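You operate a simulated robot arm through the tools that you are given. There is no shell and no other tool. Be economical: measure what you need, move in short steps, check, and stop when the job is done.

You are at the controls of a simulated robot arm. One attempt, no reset.

Task
Put the black adapter on the narrow table top away on the vice end of the cart top.
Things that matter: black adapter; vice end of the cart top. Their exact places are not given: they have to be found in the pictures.

The check looks at the end state, three seconds after you hand in, the way a careful person would. Anything else that was tipped, shoved, dropped, spilled or broken makes it a failure.

Robot
A 6-joint arm with a two-finger parallel gripper on a trunk, on a base that drives. Base frame: it is fixed to the floor where the robot stands at the start and does not move with it; the origin is under the middle of the robot, x ahead of it, y to its left, z up. Lengths are in m, angles in rad, forces in N, time in s.
Its first joint turns from -2.897 to 2.897 rad. Places, roughly: vice end of the cart top [1.7, -1.4, 0.9]. Payload 3.43 kg.
The TCP is the grasp point between the finger pads, 0.034 m short of the fingertips. In the tool frame z runs along the fingers and y along their closing line. The gripper opens to 0.128 m. The fingers are 0.024 m wide and 0.012 m thick; the gripper's body (0.048 by 0.13 m) begins 0.096 m behind the TCP.
Orientation is told as [roll, pitch, yaw] about the base's x, y, z axes, in that order, counted from this pose: with the fingers straight down and closing along the base's y, the tool's x points along the base's -x, its y along +y and its z along -z.

Tools
- The arm moves only by the tool play_rows. Its argument "moves" is one flat list of numbers, 7 for each row, row after row: the gripper command, from -1 (fully open) to 1 (shut), values between in proportion, then the shift along the tool's x, y, z in m, then the turn, a rotation vector about the tool's x, y, z in rad. In form: [claw, dx, dy, dz, wx, wy, wz, claw, dx, dy, dz, wx, wy, wz, ...]. A call has 1 to 12 rows; each row shifts and turns the commanded pose from where the row before left it, along the tool's axes as they then stand. A row lasts 0.2 s, in which the tool goes at most 0.05 m and 0.15 rad; a call with a longer step from one row to the next is refused whole, and so is a gripper value outside its range. A pose out of reach is approached as far as the arm can. The call stops where the force on the tool passes 40 N (or 10 N more than at its start, if that is more) or the arm is blocked; 0.2 s more then pass. The fingers move at their own pace (about 0.153 m/s each) and stop on an object; they squeeze with about 21 N. The grip force told is the motor's: it shows also when the fingers shut on nothing. Time passes only in rows, and 0.2 s behind the last, so rows that do not move let the fingers close. It gives the time, the measured TCP pose, the force on the tool (base axes), the opening and the grip force at its end, in the units of the frame above (readings bear some noise), with the torque about the TCP (base axes, N m) and any sound that the robot's microphone picked up, and new pictures: "show" is both (left out), scene, wrist or none.
- Cameras (640 x 400 px; columns grow to the right, rows downward): "scene" is now at [0.1744, 0.1951, 1.2213]; the picture's right is [-0.22, -0.97, 0.00], its down [-0.38, 0.09, -0.92] and it looks along [0.90, -0.21, -0.39] (base axes); focal length 278 px, centre (320, 200). "wrist" rides on the gripper at [0.076, -0.011, -0.16] in the tool frame; the picture's right is [0.15, 0.99, 0.00], its down [-0.88, 0.13, -0.46] and it looks along [-0.45, 0.07, 0.89] (tool axes); focal length 234 px, centre (320, 200).
- roll_base(legs): drives the robot by 1 to 6 legs, each [ahead, left, turn to the left] in m, m and rad, along the robot's own axes; the way and the turn of a leg run together, so that a leg with both is an arc; at most 1.5 m and 3.142 rad a leg. The arm and the cameras ride along, it lands a little off, and it stops where it bumps. It gives what a move gives, and a new picture of the scene camera.
- head_to(pan, tilt): turns the head with the scene camera to pan (to the left, within 2.496 rad either way) and tilt (down, from -0.506 to 1.204), counted from straight ahead of the robot. It gives what a move gives, and a new picture of the scene camera.
- point_at(camera, pixels): for up to 12 pixels [column, row] of the newest picture of that camera ("zoom" is the newest enlarged one), the place [x, y, z] in the base frame of the surface seen there, good to about 0.002 m, but the place of the scene camera against the robot may be out by one fixed shift of up to 0.012 m in any direction. The clock stands still meanwhile.
- enlarge(camera, box): a new picture of the part [left, top, right, bottom] of that camera's present view, enlarged. The clock stands still meanwhile.
- close_job(): hands the job in; it is judged then, once.

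Keep the steps short. Do not move on a guess: measure, check each grasp and each placing, and mend mistakes. In all there are 80 turns and 260 pictures (those below and enlarged ones count). Leave the gripper open and the arm clear of the work at the hand-in unless told otherwise, and finish with a single line.

The tools are called as a command line: name --argument value ..., lists and objects as JSON in quotes. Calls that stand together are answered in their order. play_rows: Moves the arm, as the interface text tells. Its arguments: {"type":"object","properties":{"moves":{"type":"array"},"show":{"type":"string","enum":["both","scene","wrist","none"]}},"required":["moves"]} The other tools are called the same way: roll_base (legs) drives the base; head_to (pan, tilt) turns the head that bears the scene camera; point_at (camera, pixels) gives the place of the surface under pixels of a picture; enlarge (camera, box) takes an enlarged picture of a part of a camera's view; close_job () hands the job in.

At the start:

```text
t: 0.0
position: [0.6923, 0.2596, 1.0464]
tcp_rot: [0.0, 0.0, -0.001]
force: [0.0, 0.0, 0.5]
torque: [0.0, -0.02, -0.01]
gripper_width: 0.1279
gripper_force: 0.1
robot x, y, heading: [0.005, -0.0036, 0.003]
head pan, tilt: [-0.227, 0.403]
```

scene: 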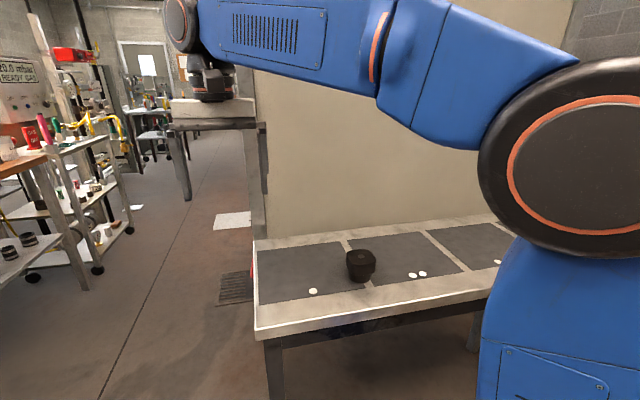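
wrist: 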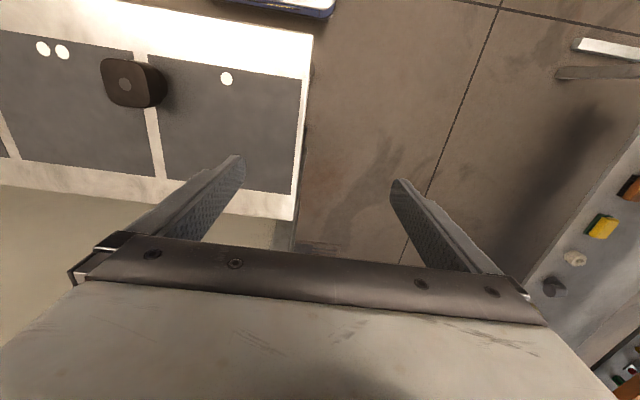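

The dark object at (360,265) in the scene picture stands on a narrow table. I'll measure it and the table, and enlarge the view.

point_at --camera "scene" --pixels '[[360, 253], [360, 270], [348, 262], [374, 262], [362, 281], [313, 291], [260, 325], [440, 260], [258, 245]]'

enlarge --camera "scene" --box '[250, 210, 490, 360]'

enlarge --camera "wrist" --box '[0, 0, 320, 200]'

point_at --camera "wrist" --pixels '[[125, 83], [104, 62], [150, 62], [108, 98], [146, 105], [160, 90], [225, 78], [300, 100]]'

```text
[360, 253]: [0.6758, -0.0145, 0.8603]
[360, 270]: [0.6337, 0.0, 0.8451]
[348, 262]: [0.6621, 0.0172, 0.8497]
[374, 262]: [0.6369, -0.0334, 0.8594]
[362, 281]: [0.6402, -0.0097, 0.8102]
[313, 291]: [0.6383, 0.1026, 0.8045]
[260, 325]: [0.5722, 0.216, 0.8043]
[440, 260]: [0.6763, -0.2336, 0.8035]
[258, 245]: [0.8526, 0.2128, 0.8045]
```

```text
2.67 times, centred on (370, 285) of scene
```

zoom: 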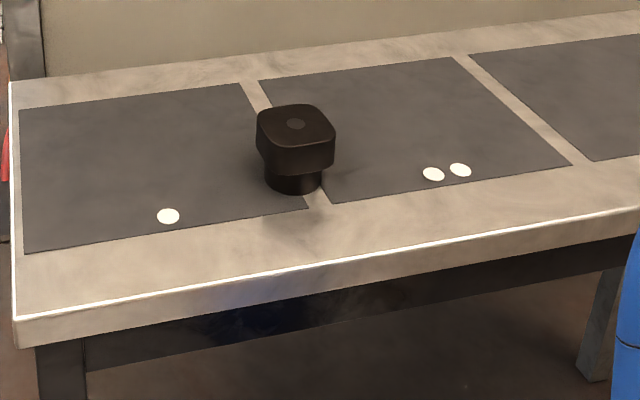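

```text
2.00 times, centred on (160, 100) of wrist
```

zoom: 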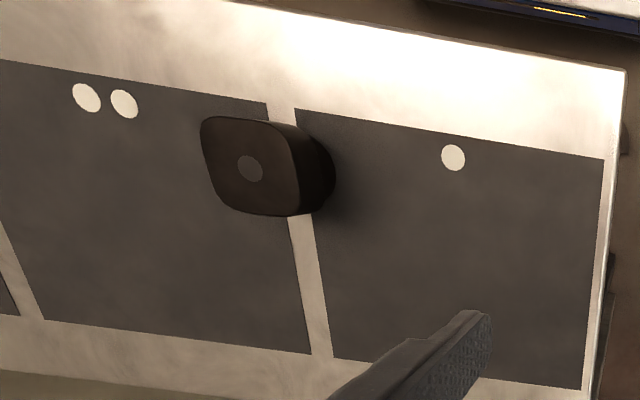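

```text
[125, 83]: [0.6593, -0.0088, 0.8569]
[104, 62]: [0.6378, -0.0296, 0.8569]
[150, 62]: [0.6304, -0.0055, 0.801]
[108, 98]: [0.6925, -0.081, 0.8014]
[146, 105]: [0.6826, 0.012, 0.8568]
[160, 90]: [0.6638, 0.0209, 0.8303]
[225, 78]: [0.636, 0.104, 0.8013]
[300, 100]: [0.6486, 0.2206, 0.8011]
```

The adapter stands at about (0.66, -0.009) with its top at z 0.857, square head over a narrower round foot. I'll measure its corners, and look right for the cart.

point_at --camera "zoom" --pixels '[[205, 120], [265, 124], [296, 211], [223, 206], [250, 168], [235, 119], [282, 165], [212, 165], [258, 211], [327, 190]]'

head_to --pan -0.9 --tilt 0.3

```text
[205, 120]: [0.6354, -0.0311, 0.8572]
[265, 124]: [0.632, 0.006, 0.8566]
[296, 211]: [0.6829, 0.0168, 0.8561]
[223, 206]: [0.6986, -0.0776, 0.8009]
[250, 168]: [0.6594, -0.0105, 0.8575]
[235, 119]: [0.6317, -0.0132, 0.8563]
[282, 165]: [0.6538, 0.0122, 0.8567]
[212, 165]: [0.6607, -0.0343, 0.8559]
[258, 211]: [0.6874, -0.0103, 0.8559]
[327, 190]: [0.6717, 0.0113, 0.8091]
```

```text
t: 1.1
position: [0.6936, 0.2601, 1.0453]
tcp_rot: [0.0, -0.001, 0.002]
force: [0.3, -0.5, 0.0]
torque: [-0.03, 0.02, -0.03]
gripper_width: 0.128
gripper_force: 0.1
robot x, y, heading: [0.0018, 0.0009, -0.004]
head pan, tilt: [-0.901, 0.3]
```

scene: 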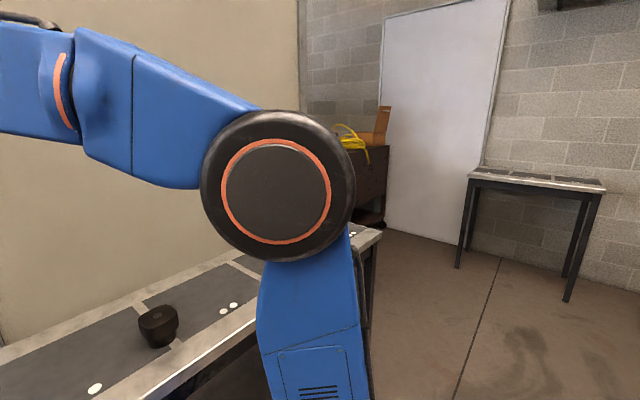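

The cart must be the dark bench with yellow things at about (365,160), beyond the panel. First grasp: move above the adapter, fingers closing along y, with slight yaw, staying well above.

play_rows --moves '[-1, 0.0055, -0.0452, 0.0159, 0, 0, 0, -1, 0.0055, -0.0452, 0.0159, 0, 0, 0, -1, 0.0055, -0.0452, 0.0159, 0, 0, 0, -1, 0.0055, -0.0452, 0.0159, 0, 0, 0, -1, 0.0055, -0.0452, 0.0159, 0, 0, 0, -1, 0.0055, -0.0452, 0.0159, 0, 0, 0, -1, 0, 0, 0, 0, 0, -0.12, -1, 0, 0, 0, 0, 0, 0]'

```text
t: 2.9
position: [0.6589, -0.0115, 0.9507]
tcp_rot: [0.001, 0.0, 0.122]
force: [-0.5, 0.5, -0.3]
torque: [-0.02, 0.02, 0.0]
gripper_width: 0.1281
gripper_force: 0.0
robot x, y, heading: [0.0023, -0.0025, -0.003]
head pan, tilt: [-0.901, 0.3]
```

scene: 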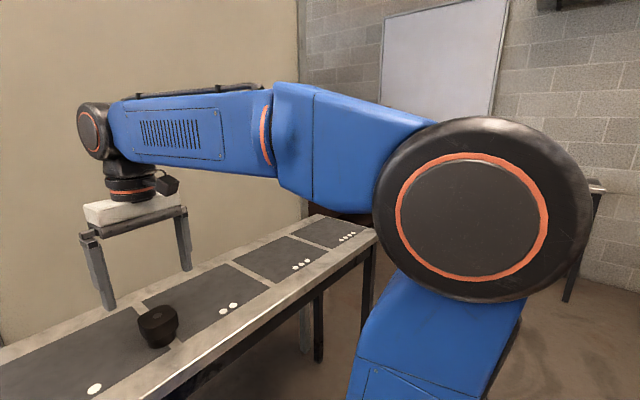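
wrist: 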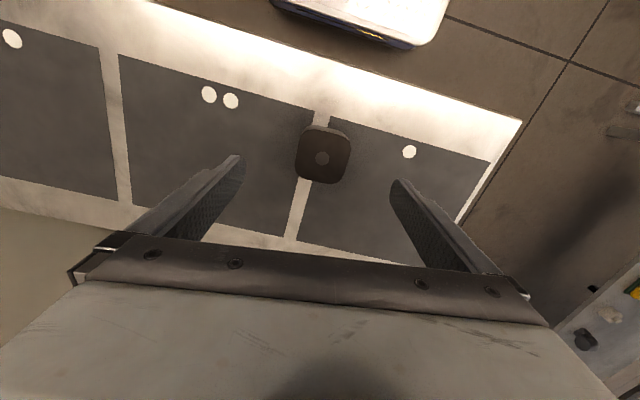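

Gripper is above. Check the adapter's centre and turn in the wrist view.

enlarge --camera "wrist" --box '[272, 120, 368, 180]'

point_at --camera "wrist" --pixels '[[322, 158], [298, 150], [346, 157], [325, 135], [319, 182], [302, 136], [344, 142]]'

```text
6.67 times, centred on (320, 150) of wrist
```

zoom: 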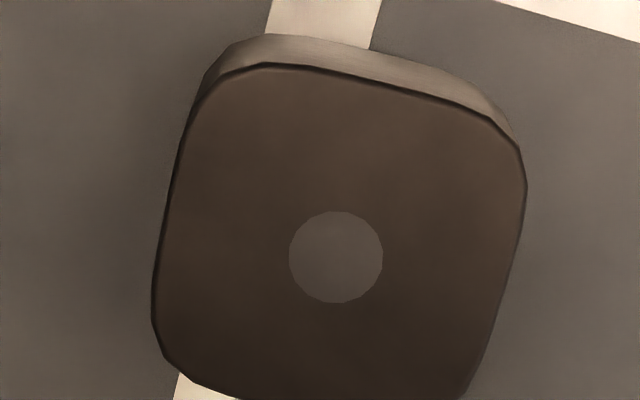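

```text
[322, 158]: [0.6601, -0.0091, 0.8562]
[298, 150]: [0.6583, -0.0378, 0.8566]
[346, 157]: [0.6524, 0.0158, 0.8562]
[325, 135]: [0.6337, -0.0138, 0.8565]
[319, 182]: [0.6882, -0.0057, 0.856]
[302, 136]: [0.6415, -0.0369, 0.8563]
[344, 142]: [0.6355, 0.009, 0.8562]
```

Centre (0.660, -0.010): aligned with the gripper. Descend to TCP z 0.843 (tips about 8 mm above the table), then close.

play_rows --moves '[-1, 0, 0.001, 0.036, 0, 0, 0, -1, 0, 0, 0.036, 0, 0, -0.02, -1, 0, 0, 0.036, 0, 0, 0, -1, 0, 0, 0, 0, 0, 0]' --show "wrist"

play_rows --moves '[1, 0, 0, 0, 0, 0, 0, 1, 0, 0, 0, 0, 0, 0, 1, 0, 0, 0, 0, 0, 0, 1, 0, 0, 0, 0, 0, 0]'

```text
t: 3.9
position: [0.6586, -0.0109, 0.8426]
tcp_rot: [0.0, -0.001, 0.139]
force: [0.4, 0.5, 0.5]
torque: [-0.03, 0.02, -0.01]
gripper_width: 0.1279
gripper_force: 0.0
robot x, y, heading: [-0.0025, 0.0024, 0.006]
head pan, tilt: [-0.901, 0.3]
```

wrist: 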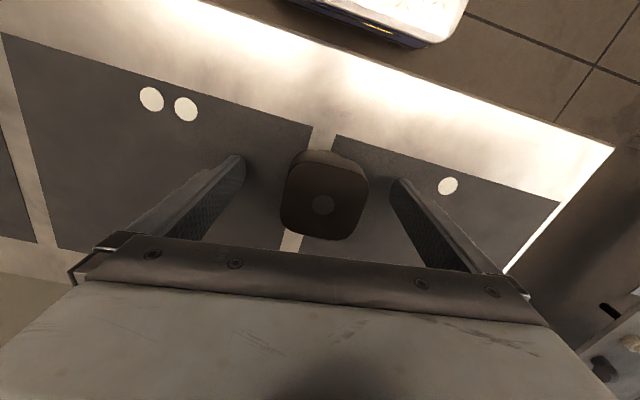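

```text
t: 4.8
position: [0.6592, -0.0111, 0.8421]
tcp_rot: [-0.001, 0.0, 0.141]
force: [0.9, 0.4, 0.9]
torque: [0.0, -0.03, 0.03]
gripper_width: 0.0561
gripper_force: 20.7
robot x, y, heading: [-0.0003, -0.0025, -0.001]
head pan, tilt: [-0.901, 0.3]
```

scene: 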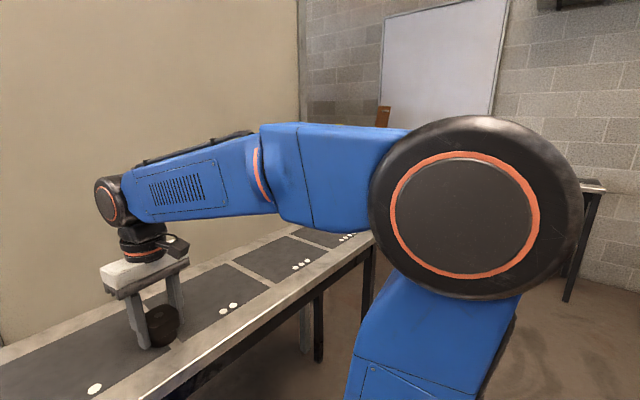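
wrist: 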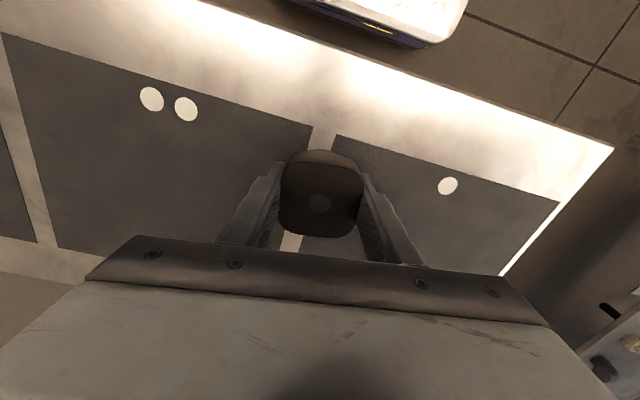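

Held at 0.056 m opening, 20.7 N. Lift straight up by 0.2 m, then pull back toward the robot.

play_rows --moves '[1, 0, 0, -0.02, 0, 0, 0, 1, 0, 0, -0.045, 0, 0, 0, 1, 0, 0, -0.045, 0, 0, 0, 1, 0, 0, -0.045, 0, 0, 0, 1, 0, 0, -0.045, 0, 0, 0, 1, 0.03, 0, -0.03, 0, 0, 0, 1, 0.045, 0, 0, 0, 0, 0, 1, 0.045, 0, 0, 0, 0, 0, 1, 0.045, 0, 0, 0, 0, 0, 1, 0, 0, 0, 0, 0, 0]'

```text
t: 7.0
position: [0.4956, -0.0336, 1.0727]
tcp_rot: [0.0, 0.001, 0.139]
force: [0.3, 0.1, -4.8]
torque: [0.04, 0.01, 0.0]
gripper_width: 0.0561
gripper_force: 20.9
robot x, y, heading: [-0.002, 0.0004, 0.001]
head pan, tilt: [-0.901, 0.3]
```

scene: 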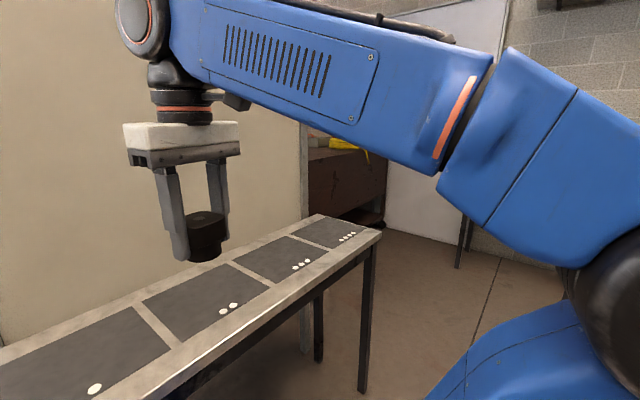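
wrist: 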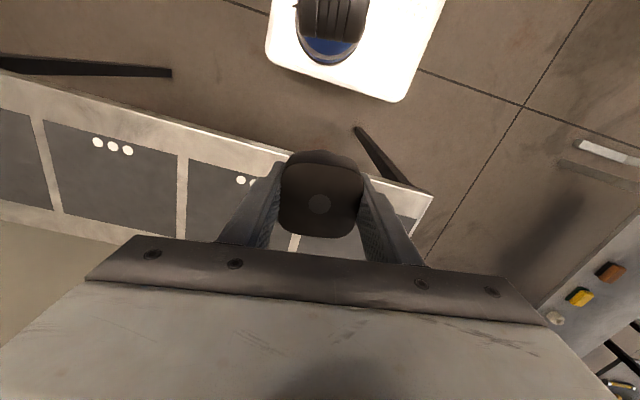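

The adapter is held. Now measure the table end, panel edge and the bench beyond for a driving route.

point_at --camera "scene" --pixels '[[380, 236], [318, 215], [301, 150], [300, 200], [340, 180], [340, 145], [375, 215], [363, 390], [420, 260], [410, 220], [470, 240], [318, 355]]'

enlarge --camera "scene" --box '[290, 110, 450, 260]'

```text
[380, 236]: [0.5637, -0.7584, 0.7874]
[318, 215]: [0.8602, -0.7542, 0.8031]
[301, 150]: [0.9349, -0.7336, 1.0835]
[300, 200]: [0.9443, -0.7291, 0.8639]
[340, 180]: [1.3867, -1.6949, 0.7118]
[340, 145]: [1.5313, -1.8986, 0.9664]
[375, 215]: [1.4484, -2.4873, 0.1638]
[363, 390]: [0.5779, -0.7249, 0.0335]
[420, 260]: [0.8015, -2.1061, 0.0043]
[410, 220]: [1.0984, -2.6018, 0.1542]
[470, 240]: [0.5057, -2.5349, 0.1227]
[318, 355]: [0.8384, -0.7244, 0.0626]
```

```text
2.67 times, centred on (370, 185) of scene
```

zoom: 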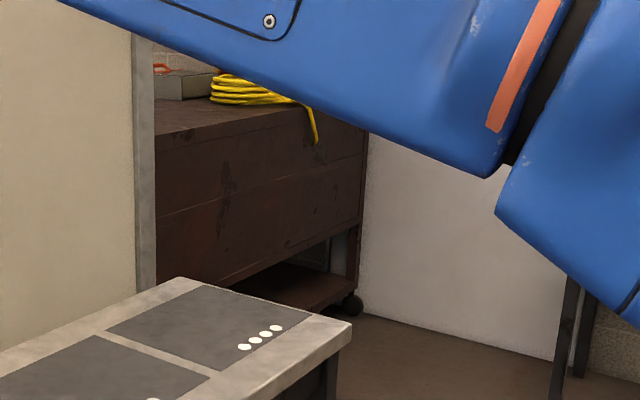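

Route: sidestep right past the table's end (y -0.76), then ahead toward the cart whose front is at x ≈ 1.39. First look right to check that the floor is free.

head_to --pan -1.6 --tilt 0.55

```text
t: 8.1
position: [0.4959, -0.0345, 1.0747]
tcp_rot: [-0.001, 0.001, 0.141]
force: [-0.9, 0.1, -4.2]
torque: [0.02, 0.01, 0.04]
gripper_width: 0.0561
gripper_force: 20.7
robot x, y, heading: [-0.0002, 0.002, 0.0]
head pan, tilt: [-1.6, 0.55]
```

scene: 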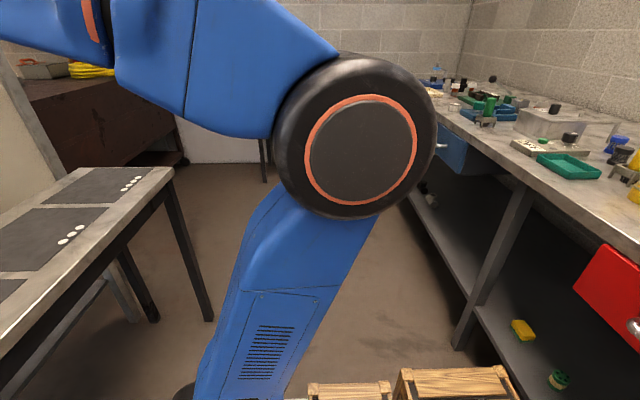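

There's a bench behind and wooden crates low in the picture at (350,390) and (450,380). Measure those.

point_at --camera "scene" --pixels '[[350, 388], [310, 392], [400, 375], [500, 372], [455, 345], [375, 300], [310, 330], [300, 397], [520, 200], [435, 110], [210, 318], [290, 395]]'

head_to --pan -1.7 --tilt 1.1

```text
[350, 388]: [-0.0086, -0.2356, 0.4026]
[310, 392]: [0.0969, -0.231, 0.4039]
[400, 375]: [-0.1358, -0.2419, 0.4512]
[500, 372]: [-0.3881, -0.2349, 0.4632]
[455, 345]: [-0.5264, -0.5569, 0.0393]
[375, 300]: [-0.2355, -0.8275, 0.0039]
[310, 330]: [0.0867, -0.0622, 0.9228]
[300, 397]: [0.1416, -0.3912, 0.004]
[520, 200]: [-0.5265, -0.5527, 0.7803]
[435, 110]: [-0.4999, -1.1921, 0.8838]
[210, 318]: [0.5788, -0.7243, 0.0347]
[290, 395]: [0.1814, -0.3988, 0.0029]
```

```text
t: 9.1
position: [0.4954, -0.0343, 1.0735]
tcp_rot: [0.0, 0.0, 0.139]
force: [0.6, -0.2, -5.1]
torque: [0.02, -0.01, -0.02]
gripper_width: 0.0561
gripper_force: 21.2
robot x, y, heading: [0.0001, 0.0018, -0.002]
head pan, tilt: [-1.7, 1.1]
```

scene: 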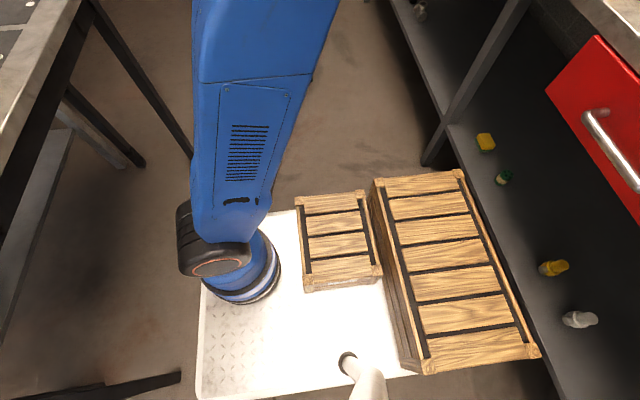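

The crates ride on the robot's own base plate. Measure plate extents for clearance.

point_at --camera "scene" --pixels '[[202, 395], [290, 212], [205, 290], [535, 350], [462, 172], [432, 370], [450, 130], [430, 160], [370, 182], [410, 368]]'

```text
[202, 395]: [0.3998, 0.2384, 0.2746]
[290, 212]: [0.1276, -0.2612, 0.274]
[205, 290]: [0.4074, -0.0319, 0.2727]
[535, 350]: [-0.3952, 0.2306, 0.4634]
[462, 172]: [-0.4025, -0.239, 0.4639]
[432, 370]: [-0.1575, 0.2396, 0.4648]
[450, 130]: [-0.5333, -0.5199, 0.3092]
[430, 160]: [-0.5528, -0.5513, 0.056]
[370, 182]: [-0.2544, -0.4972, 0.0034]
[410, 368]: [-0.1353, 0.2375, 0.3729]
```

Base spans x ±0.41, y ±0.27; about 0.12 m free on both sides. Sidestep right 0.7 m first and check.

roll_base --legs '[[0, -0.7, 0]]'

head_to --pan -0.7 --tilt 0.5

```text
t: 12.9
position: [0.497, -0.7289, 1.0728]
tcp_rot: [0.0, -0.001, 0.141]
force: [0.3, 1.1, -4.6]
torque: [0.0, 0.0, 0.0]
gripper_width: 0.0562
gripper_force: 21.5
robot x, y, heading: [-0.001, -0.6954, -0.001]
head pan, tilt: [-1.7, 1.1]
```

scene: 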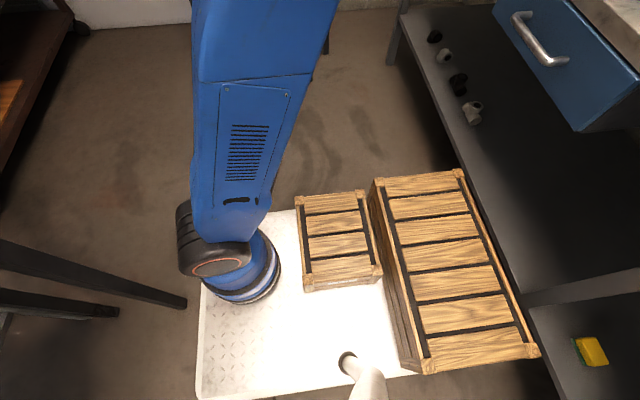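

```text
t: 14.2
position: [0.4962, -0.7291, 1.0738]
tcp_rot: [-0.001, -0.001, 0.141]
force: [0.1, -0.4, -4.7]
torque: [0.03, -0.02, -0.01]
gripper_width: 0.0557
gripper_force: 21.2
robot x, y, heading: [-0.0008, -0.6949, 0.005]
head pan, tilt: [-0.7, 0.499]
```

scene: 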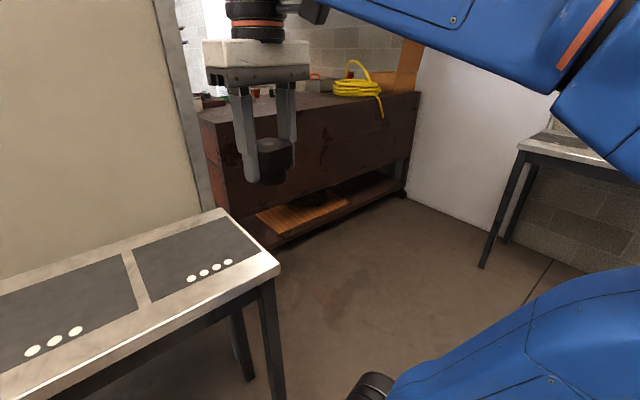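

The way is free. Sidestep another 0.75 m, then look ahead at the cart.

roll_base --legs '[[0, -0.78, 0]]'

head_to --pan -0.15 --tilt 0.35

```text
t: 18.4
position: [0.4981, -1.5064, 1.073]
tcp_rot: [0.0, 0.0, 0.143]
force: [-0.7, 0.6, -3.4]
torque: [0.03, 0.03, 0.0]
gripper_width: 0.0561
gripper_force: 20.4
robot x, y, heading: [0.001, -1.473, 0.003]
head pan, tilt: [-0.7, 0.499]
```

scene: 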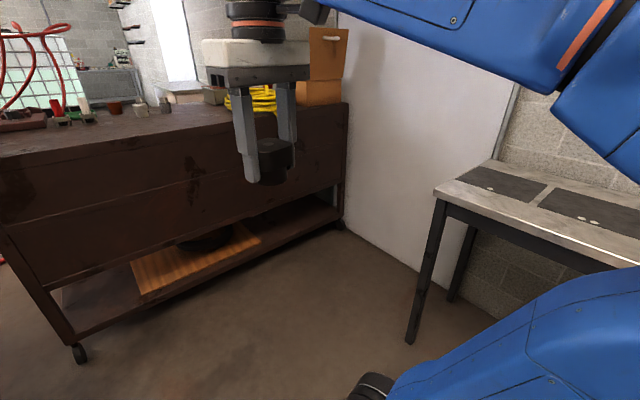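

```text
t: 19.3
position: [0.4986, -1.5078, 1.0732]
tcp_rot: [0.0, 0.0, 0.143]
force: [0.6, -0.9, -5.3]
torque: [0.03, -0.01, 0.03]
gripper_width: 0.0558
gripper_force: 20.7
robot x, y, heading: [0.0035, -1.4801, 0.001]
head pan, tilt: [-0.15, 0.351]
```

scene: 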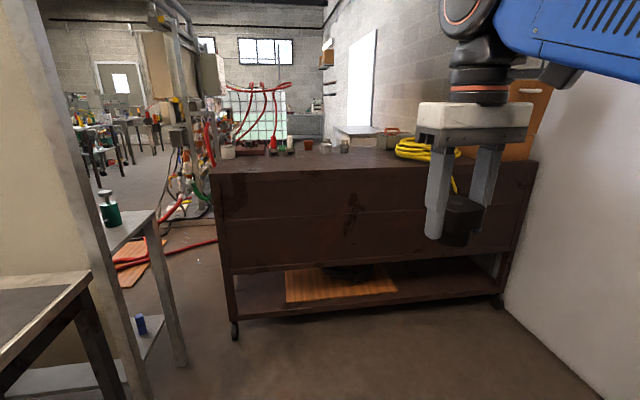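

enlarge --camera "scene" --box '[200, 110, 440, 190]'

point_at --camera "scene" --pixels '[[215, 174], [300, 170], [380, 166], [228, 152], [252, 147], [284, 150], [308, 147], [343, 146], [290, 160], [240, 165], [155, 212], [205, 215]]'

```text
2.67 times, centred on (320, 150) of scene
```

zoom: 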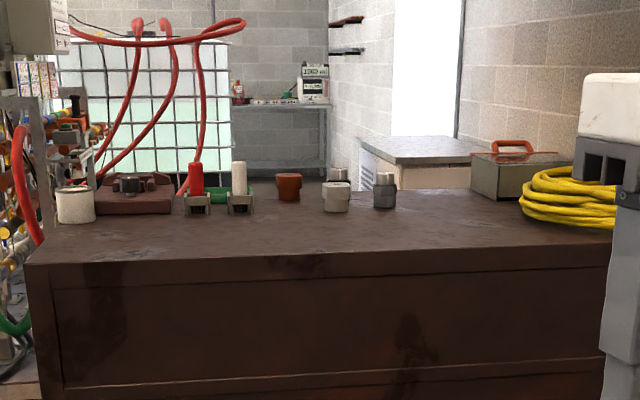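

```text
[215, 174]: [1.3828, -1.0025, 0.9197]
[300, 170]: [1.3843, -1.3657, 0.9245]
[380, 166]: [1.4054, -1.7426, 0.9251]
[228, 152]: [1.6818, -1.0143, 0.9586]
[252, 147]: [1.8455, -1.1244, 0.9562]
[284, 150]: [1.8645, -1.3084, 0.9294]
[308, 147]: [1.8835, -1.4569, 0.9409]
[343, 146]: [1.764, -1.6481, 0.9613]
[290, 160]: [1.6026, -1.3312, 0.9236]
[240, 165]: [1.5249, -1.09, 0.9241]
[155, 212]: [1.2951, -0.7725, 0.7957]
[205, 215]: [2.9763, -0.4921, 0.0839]
```

The cart top is at z ≈ 0.924, front edge x ≈ 1.385, left end y ≈ -1.0, with the vice at the left end (≈ 1.85, -1.12). A free patch lies around (1.63, -1.33). Drive ahead 0.8 m (base front ends ~0.17 m short of the cart).

roll_base --legs '[[0.8, 0, 0]]'

head_to --pan 0.1 --tilt 0.5

```text
t: 23.6
position: [1.2983, -1.5116, 1.0738]
tcp_rot: [0.001, -0.001, 0.136]
force: [-0.6, 0.0, -4.7]
torque: [0.01, 0.0, -0.02]
gripper_width: 0.0559
gripper_force: 20.7
robot x, y, heading: [0.8049, -1.4761, -0.002]
head pan, tilt: [-0.15, 0.351]
```

scene: 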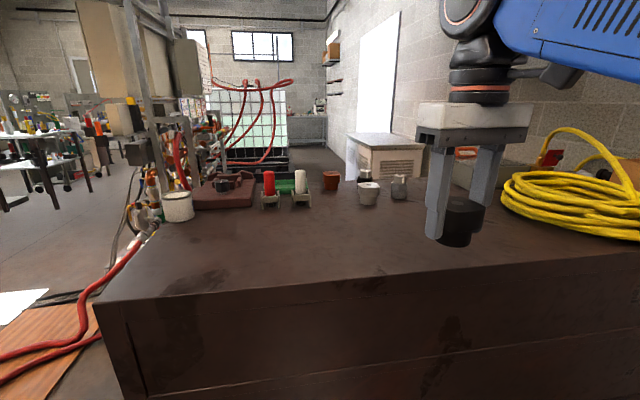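

```text
t: 24.4
position: [1.2995, -1.5119, 1.0733]
tcp_rot: [0.001, 0.002, 0.135]
force: [-0.2, 0.0, -4.7]
torque: [0.02, 0.0, 0.01]
gripper_width: 0.0559
gripper_force: 21.0
robot x, y, heading: [0.8038, -1.4715, -0.004]
head pan, tilt: [0.099, 0.499]
```

scene: 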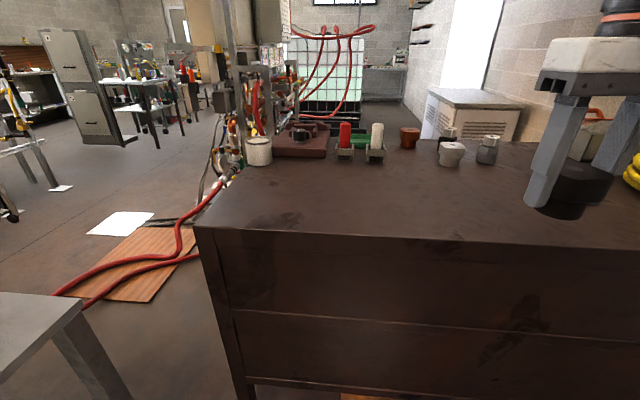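

The vice sits at about (302,142). Measure the surroundings and candidate spot.

point_at --camera "scene" --pixels '[[320, 190], [340, 175], [345, 152], [300, 155], [375, 160], [258, 160], [452, 155], [408, 140], [360, 185], [225, 220], [300, 210], [490, 150]]'

enlarge --camera "scene" --box '[220, 100, 540, 260]'

```text
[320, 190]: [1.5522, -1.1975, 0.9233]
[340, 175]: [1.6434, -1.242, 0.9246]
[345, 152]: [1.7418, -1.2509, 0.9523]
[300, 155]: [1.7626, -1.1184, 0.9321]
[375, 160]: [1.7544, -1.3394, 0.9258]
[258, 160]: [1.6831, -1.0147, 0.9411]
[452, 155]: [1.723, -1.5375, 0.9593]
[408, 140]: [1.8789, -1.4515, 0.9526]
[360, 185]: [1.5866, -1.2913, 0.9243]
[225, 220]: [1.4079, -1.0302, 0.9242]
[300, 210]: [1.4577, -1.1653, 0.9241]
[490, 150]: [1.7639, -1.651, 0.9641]
```

```text
2.00 times, centred on (380, 180) of scene
```

zoom: 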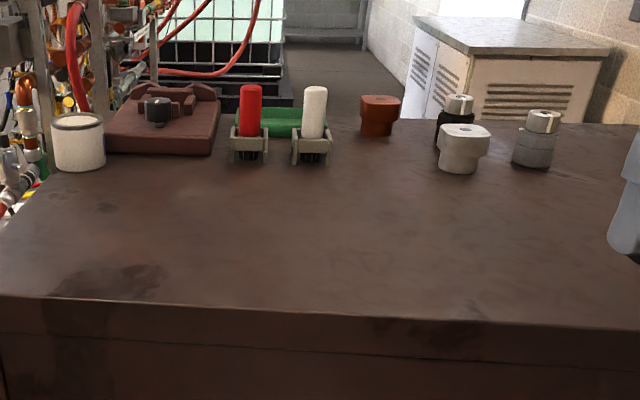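

Spot (1.61, -1.32) is at least 0.14 m from the red and white sticks, the white adapter and the vice. Move there at the present height (adapter's bottom ≈ 1.03).

play_rows --moves '[1, -0.0418, 0.0185, 0, 0, 0, 0, 1, -0.0418, 0.0185, 0, 0, 0, 0, 1, -0.0418, 0.0185, 0, 0, 0, 0, 1, -0.0418, 0.0185, 0, 0, 0, 0, 1, -0.0418, 0.0185, 0, 0, 0, 0, 1, -0.0418, 0.0185, 0, 0, 0, 0, 1, -0.0418, 0.0185, 0, 0, 0, 0, 1, -0.0418, 0.0185, 0, 0, 0, 0, 1, 0, 0, 0, 0, 0, 0, 1, 0, 0, 0, 0, 0, 0]'

```text
t: 26.6
position: [1.6102, -1.3182, 1.0743]
tcp_rot: [-0.001, -0.001, 0.136]
force: [-0.3, -0.6, -4.5]
torque: [0.01, -0.02, 0.02]
gripper_width: 0.0558
gripper_force: 20.9
robot x, y, heading: [0.8022, -1.4768, -0.001]
head pan, tilt: [0.099, 0.499]
```

scene: 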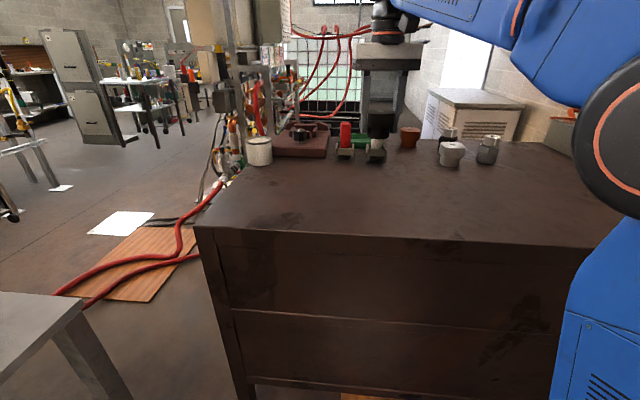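
wrist: 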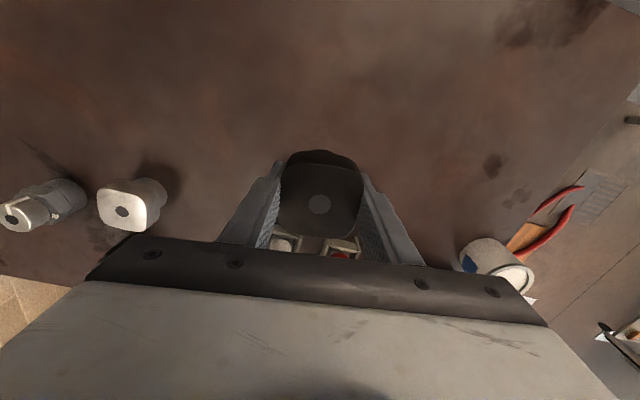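

In place. Check the heights of the cart surface below and the sticks with the wrist camera.

point_at --camera "wrist" --pixels '[[320, 120], [220, 160], [420, 180], [320, 60], [284, 243], [340, 245], [160, 200], [470, 262]]'

play_rows --moves '[1, 0, 0, 0.035, 0, 0, 0, 1, 0, 0, 0.035, 0, 0, 0, 1, 0, 0, 0.025, 0, 0, 0, 1, 0, 0, 0, 0, 0, 0]'

```text
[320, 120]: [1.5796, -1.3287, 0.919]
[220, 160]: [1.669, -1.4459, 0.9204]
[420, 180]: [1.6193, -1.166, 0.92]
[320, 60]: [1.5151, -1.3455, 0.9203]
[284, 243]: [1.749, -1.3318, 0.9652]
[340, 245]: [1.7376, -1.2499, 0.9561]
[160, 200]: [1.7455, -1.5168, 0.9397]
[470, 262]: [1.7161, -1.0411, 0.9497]
```

```text
t: 27.6
position: [1.61, -1.318, 0.978]
tcp_rot: [-0.001, 0.0, 0.136]
force: [0.0, 1.0, -5.3]
torque: [0.0, 0.05, -0.01]
gripper_width: 0.0561
gripper_force: 20.7
robot x, y, heading: [0.8037, -1.4772, -0.001]
head pan, tilt: [0.099, 0.499]
```

scene: 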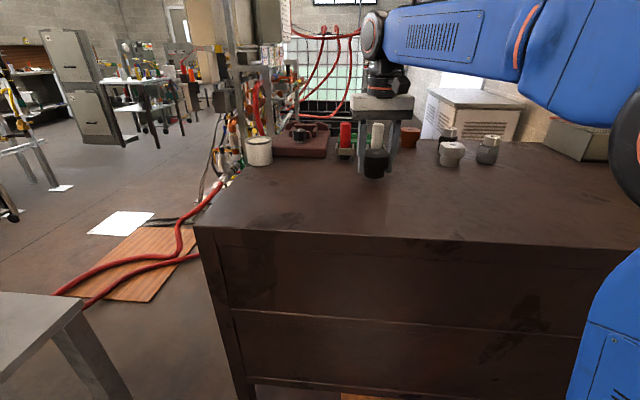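
wrist: 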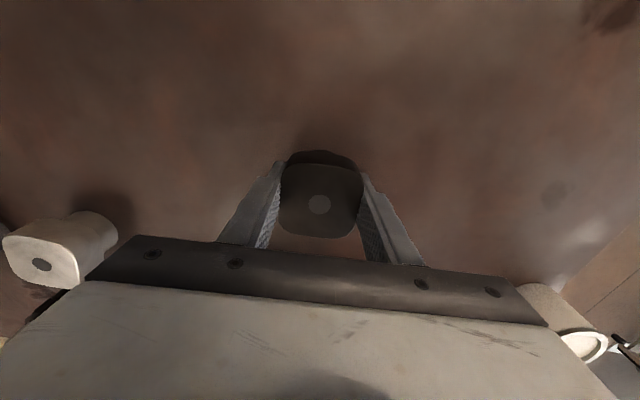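

Surface at 0.920, so contact is expected at TCP z ≈ 0.961. Lower in small steps to about 0.962, watching the force.

play_rows --moves '[1, 0, 0, 0.008, 0, 0, 0, 1, 0, 0, 0.005, 0, 0, 0, 1, 0, 0, 0.003, 0, 0, 0, 1, 0, 0, 0, 0, 0, 0]' --show "wrist"

```text
t: 28.6
position: [1.6092, -1.3185, 0.9617]
tcp_rot: [0.0, 0.0, 0.137]
force: [0.3, -1.0, -5.2]
torque: [0.0, 0.0, 0.02]
gripper_width: 0.056
gripper_force: 21.0
robot x, y, heading: [0.8038, -1.4758, -0.004]
head pan, tilt: [0.099, 0.499]
```

wrist: 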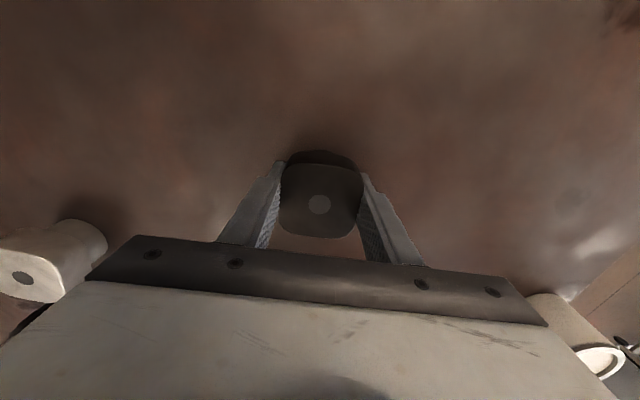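

Force is still only the weight (-5 N), so no contact yet. Continue 1 mm at a time.

play_rows --moves '[1, 0, 0, 0.001, 0, 0, 0, 1, 0, 0, 0, 0, 0, 0]' --show "none"

play_rows --moves '[1, 0, 0, 0.001, 0, 0, 0, 1, 0, 0, 0, 0, 0, 0]' --show "none"

```text
t: 29.2
position: [1.6089, -1.3196, 0.9619]
tcp_rot: [-0.001, -0.001, 0.136]
force: [6.4, 1.3, 12.7]
torque: [-0.05, 0.06, 0.02]
gripper_width: 0.0559
gripper_force: 20.6
robot x, y, heading: [0.8042, -1.4746, 0.001]
head pan, tilt: [0.099, 0.499]
```

```text
t: 29.8
position: [1.6105, -1.32, 0.9612]
tcp_rot: [-0.002, -0.001, 0.137]
force: [0.1, 1.3, 15.5]
torque: [0.03, -0.03, 0.02]
gripper_width: 0.0559
gripper_force: 20.2
robot x, y, heading: [0.8073, -1.4755, -0.004]
head pan, tilt: [0.099, 0.499]
```

Contact (+15 N). Relieve 1 mm and open the fingers in place.

play_rows --moves '[1, 0, 0, -0.001, 0, 0, 0, 0.4, 0, 0, 0, 0, 0, 0, -0.2, 0, 0, 0, 0, 0, 0, -0.6, 0, 0, 0, 0, 0, 0, -1, 0, 0, 0, 0, 0, 0, -1, 0, 0, 0, 0, 0, 0]'

```text
t: 31.2
position: [1.6103, -1.3196, 0.9602]
tcp_rot: [0.0, 0.001, 0.138]
force: [-1.3, -0.3, -0.1]
torque: [0.0, 0.01, 0.01]
gripper_width: 0.128
gripper_force: 0.1
robot x, y, heading: [0.8035, -1.4764, -0.0]
head pan, tilt: [0.099, 0.499]
```

scene: 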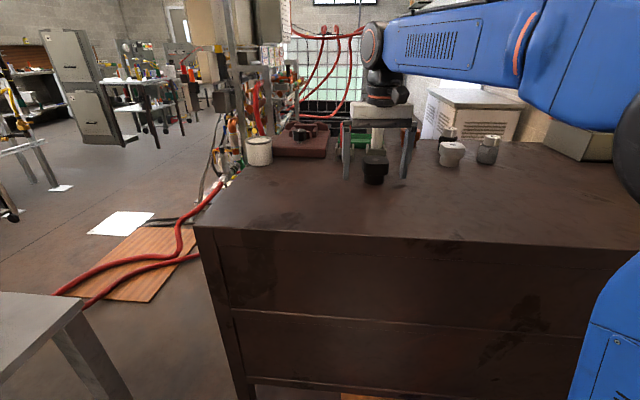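
wrist: 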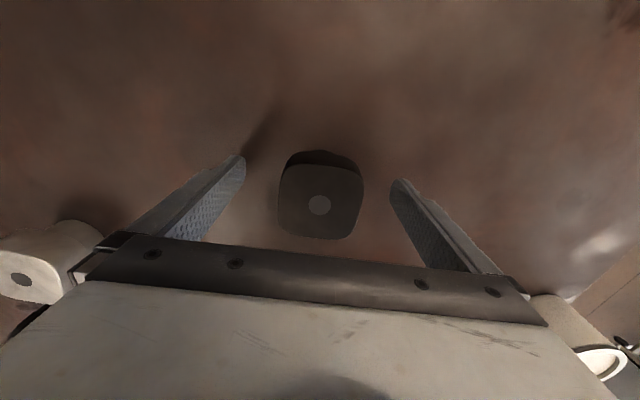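

The adapter stands free between the open fingers. Rise straight up 0.2 m and draw back to clear the cart.

play_rows --moves '[-1, 0, 0, -0.02, 0, 0, 0, -1, 0, 0, -0.045, 0, 0, 0, -1, 0, 0, -0.045, 0, 0, 0, -1, 0, 0, -0.045, 0, 0, 0, -1, 0, 0, -0.045, 0, 0, 0, -1, 0.045, 0, 0, 0, 0, 0, -1, 0.045, 0, 0, 0, 0, 0, -1, 0.045, 0, 0, 0, 0, 0, -1, 0.045, 0, 0, 0, 0, 0, -1, 0.045, 0, 0, 0, 0, 0, -1, 0.045, 0, 0, 0, 0, 0, -1, 0, 0, 0, 0, 0, 0]'

enlarge --camera "scene" --box '[220, 100, 540, 260]'

point_at --camera "scene" --pixels '[[375, 153], [375, 180]]'

```text
t: 33.8
position: [1.3429, -1.3556, 1.15]
tcp_rot: [-0.001, -0.001, 0.136]
force: [-0.1, 0.7, -0.6]
torque: [-0.01, 0.03, -0.05]
gripper_width: 0.1281
gripper_force: 0.1
out of reach, approached as far as the arm can: row 5
robot x, y, heading: [0.8029, -1.475, -0.006]
head pan, tilt: [0.099, 0.499]
```

scene: 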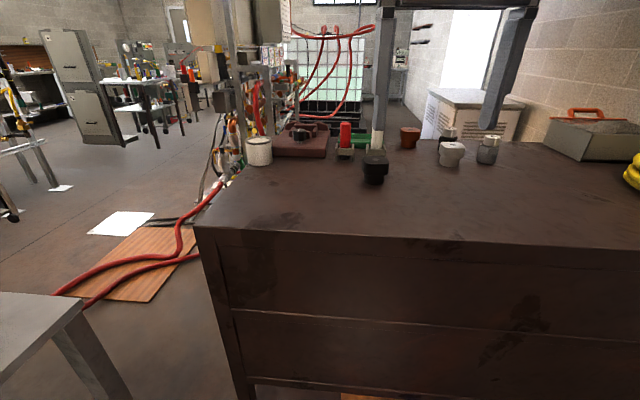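
wrist: 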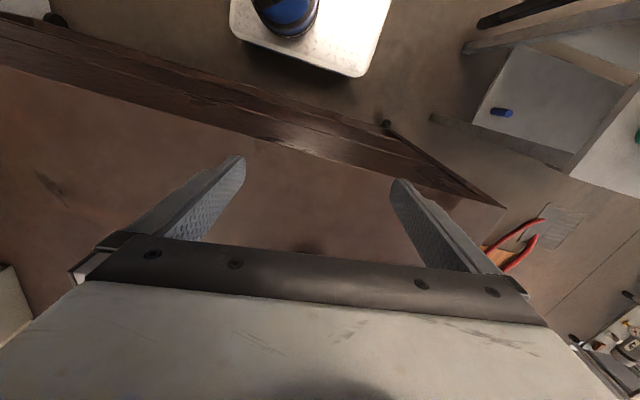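

```text
2.00 times, centred on (380, 180) of scene
```

zoom: 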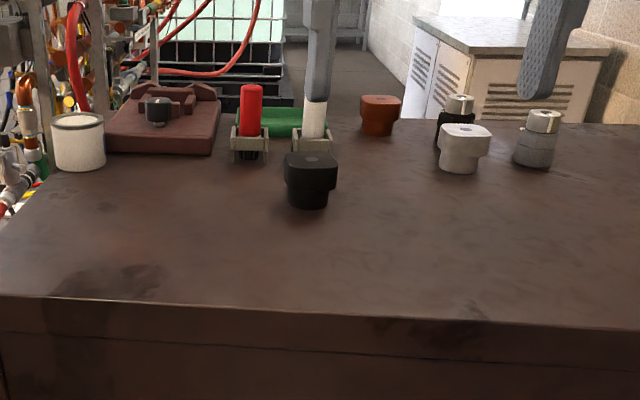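

```text
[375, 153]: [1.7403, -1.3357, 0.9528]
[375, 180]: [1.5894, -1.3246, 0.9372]
```

The adapter stands upright at about (1.61, -1.32) near the vice. Nothing else has moved, the gripper is open and the arm is clear. I'm handing in now.

close_job

```text
The job is handed in.
```

The black adapter now stands upright on the vice end of the cart top at about (1.61, -1.32), with nothing else disturbed, the gripper open and the arm clear.
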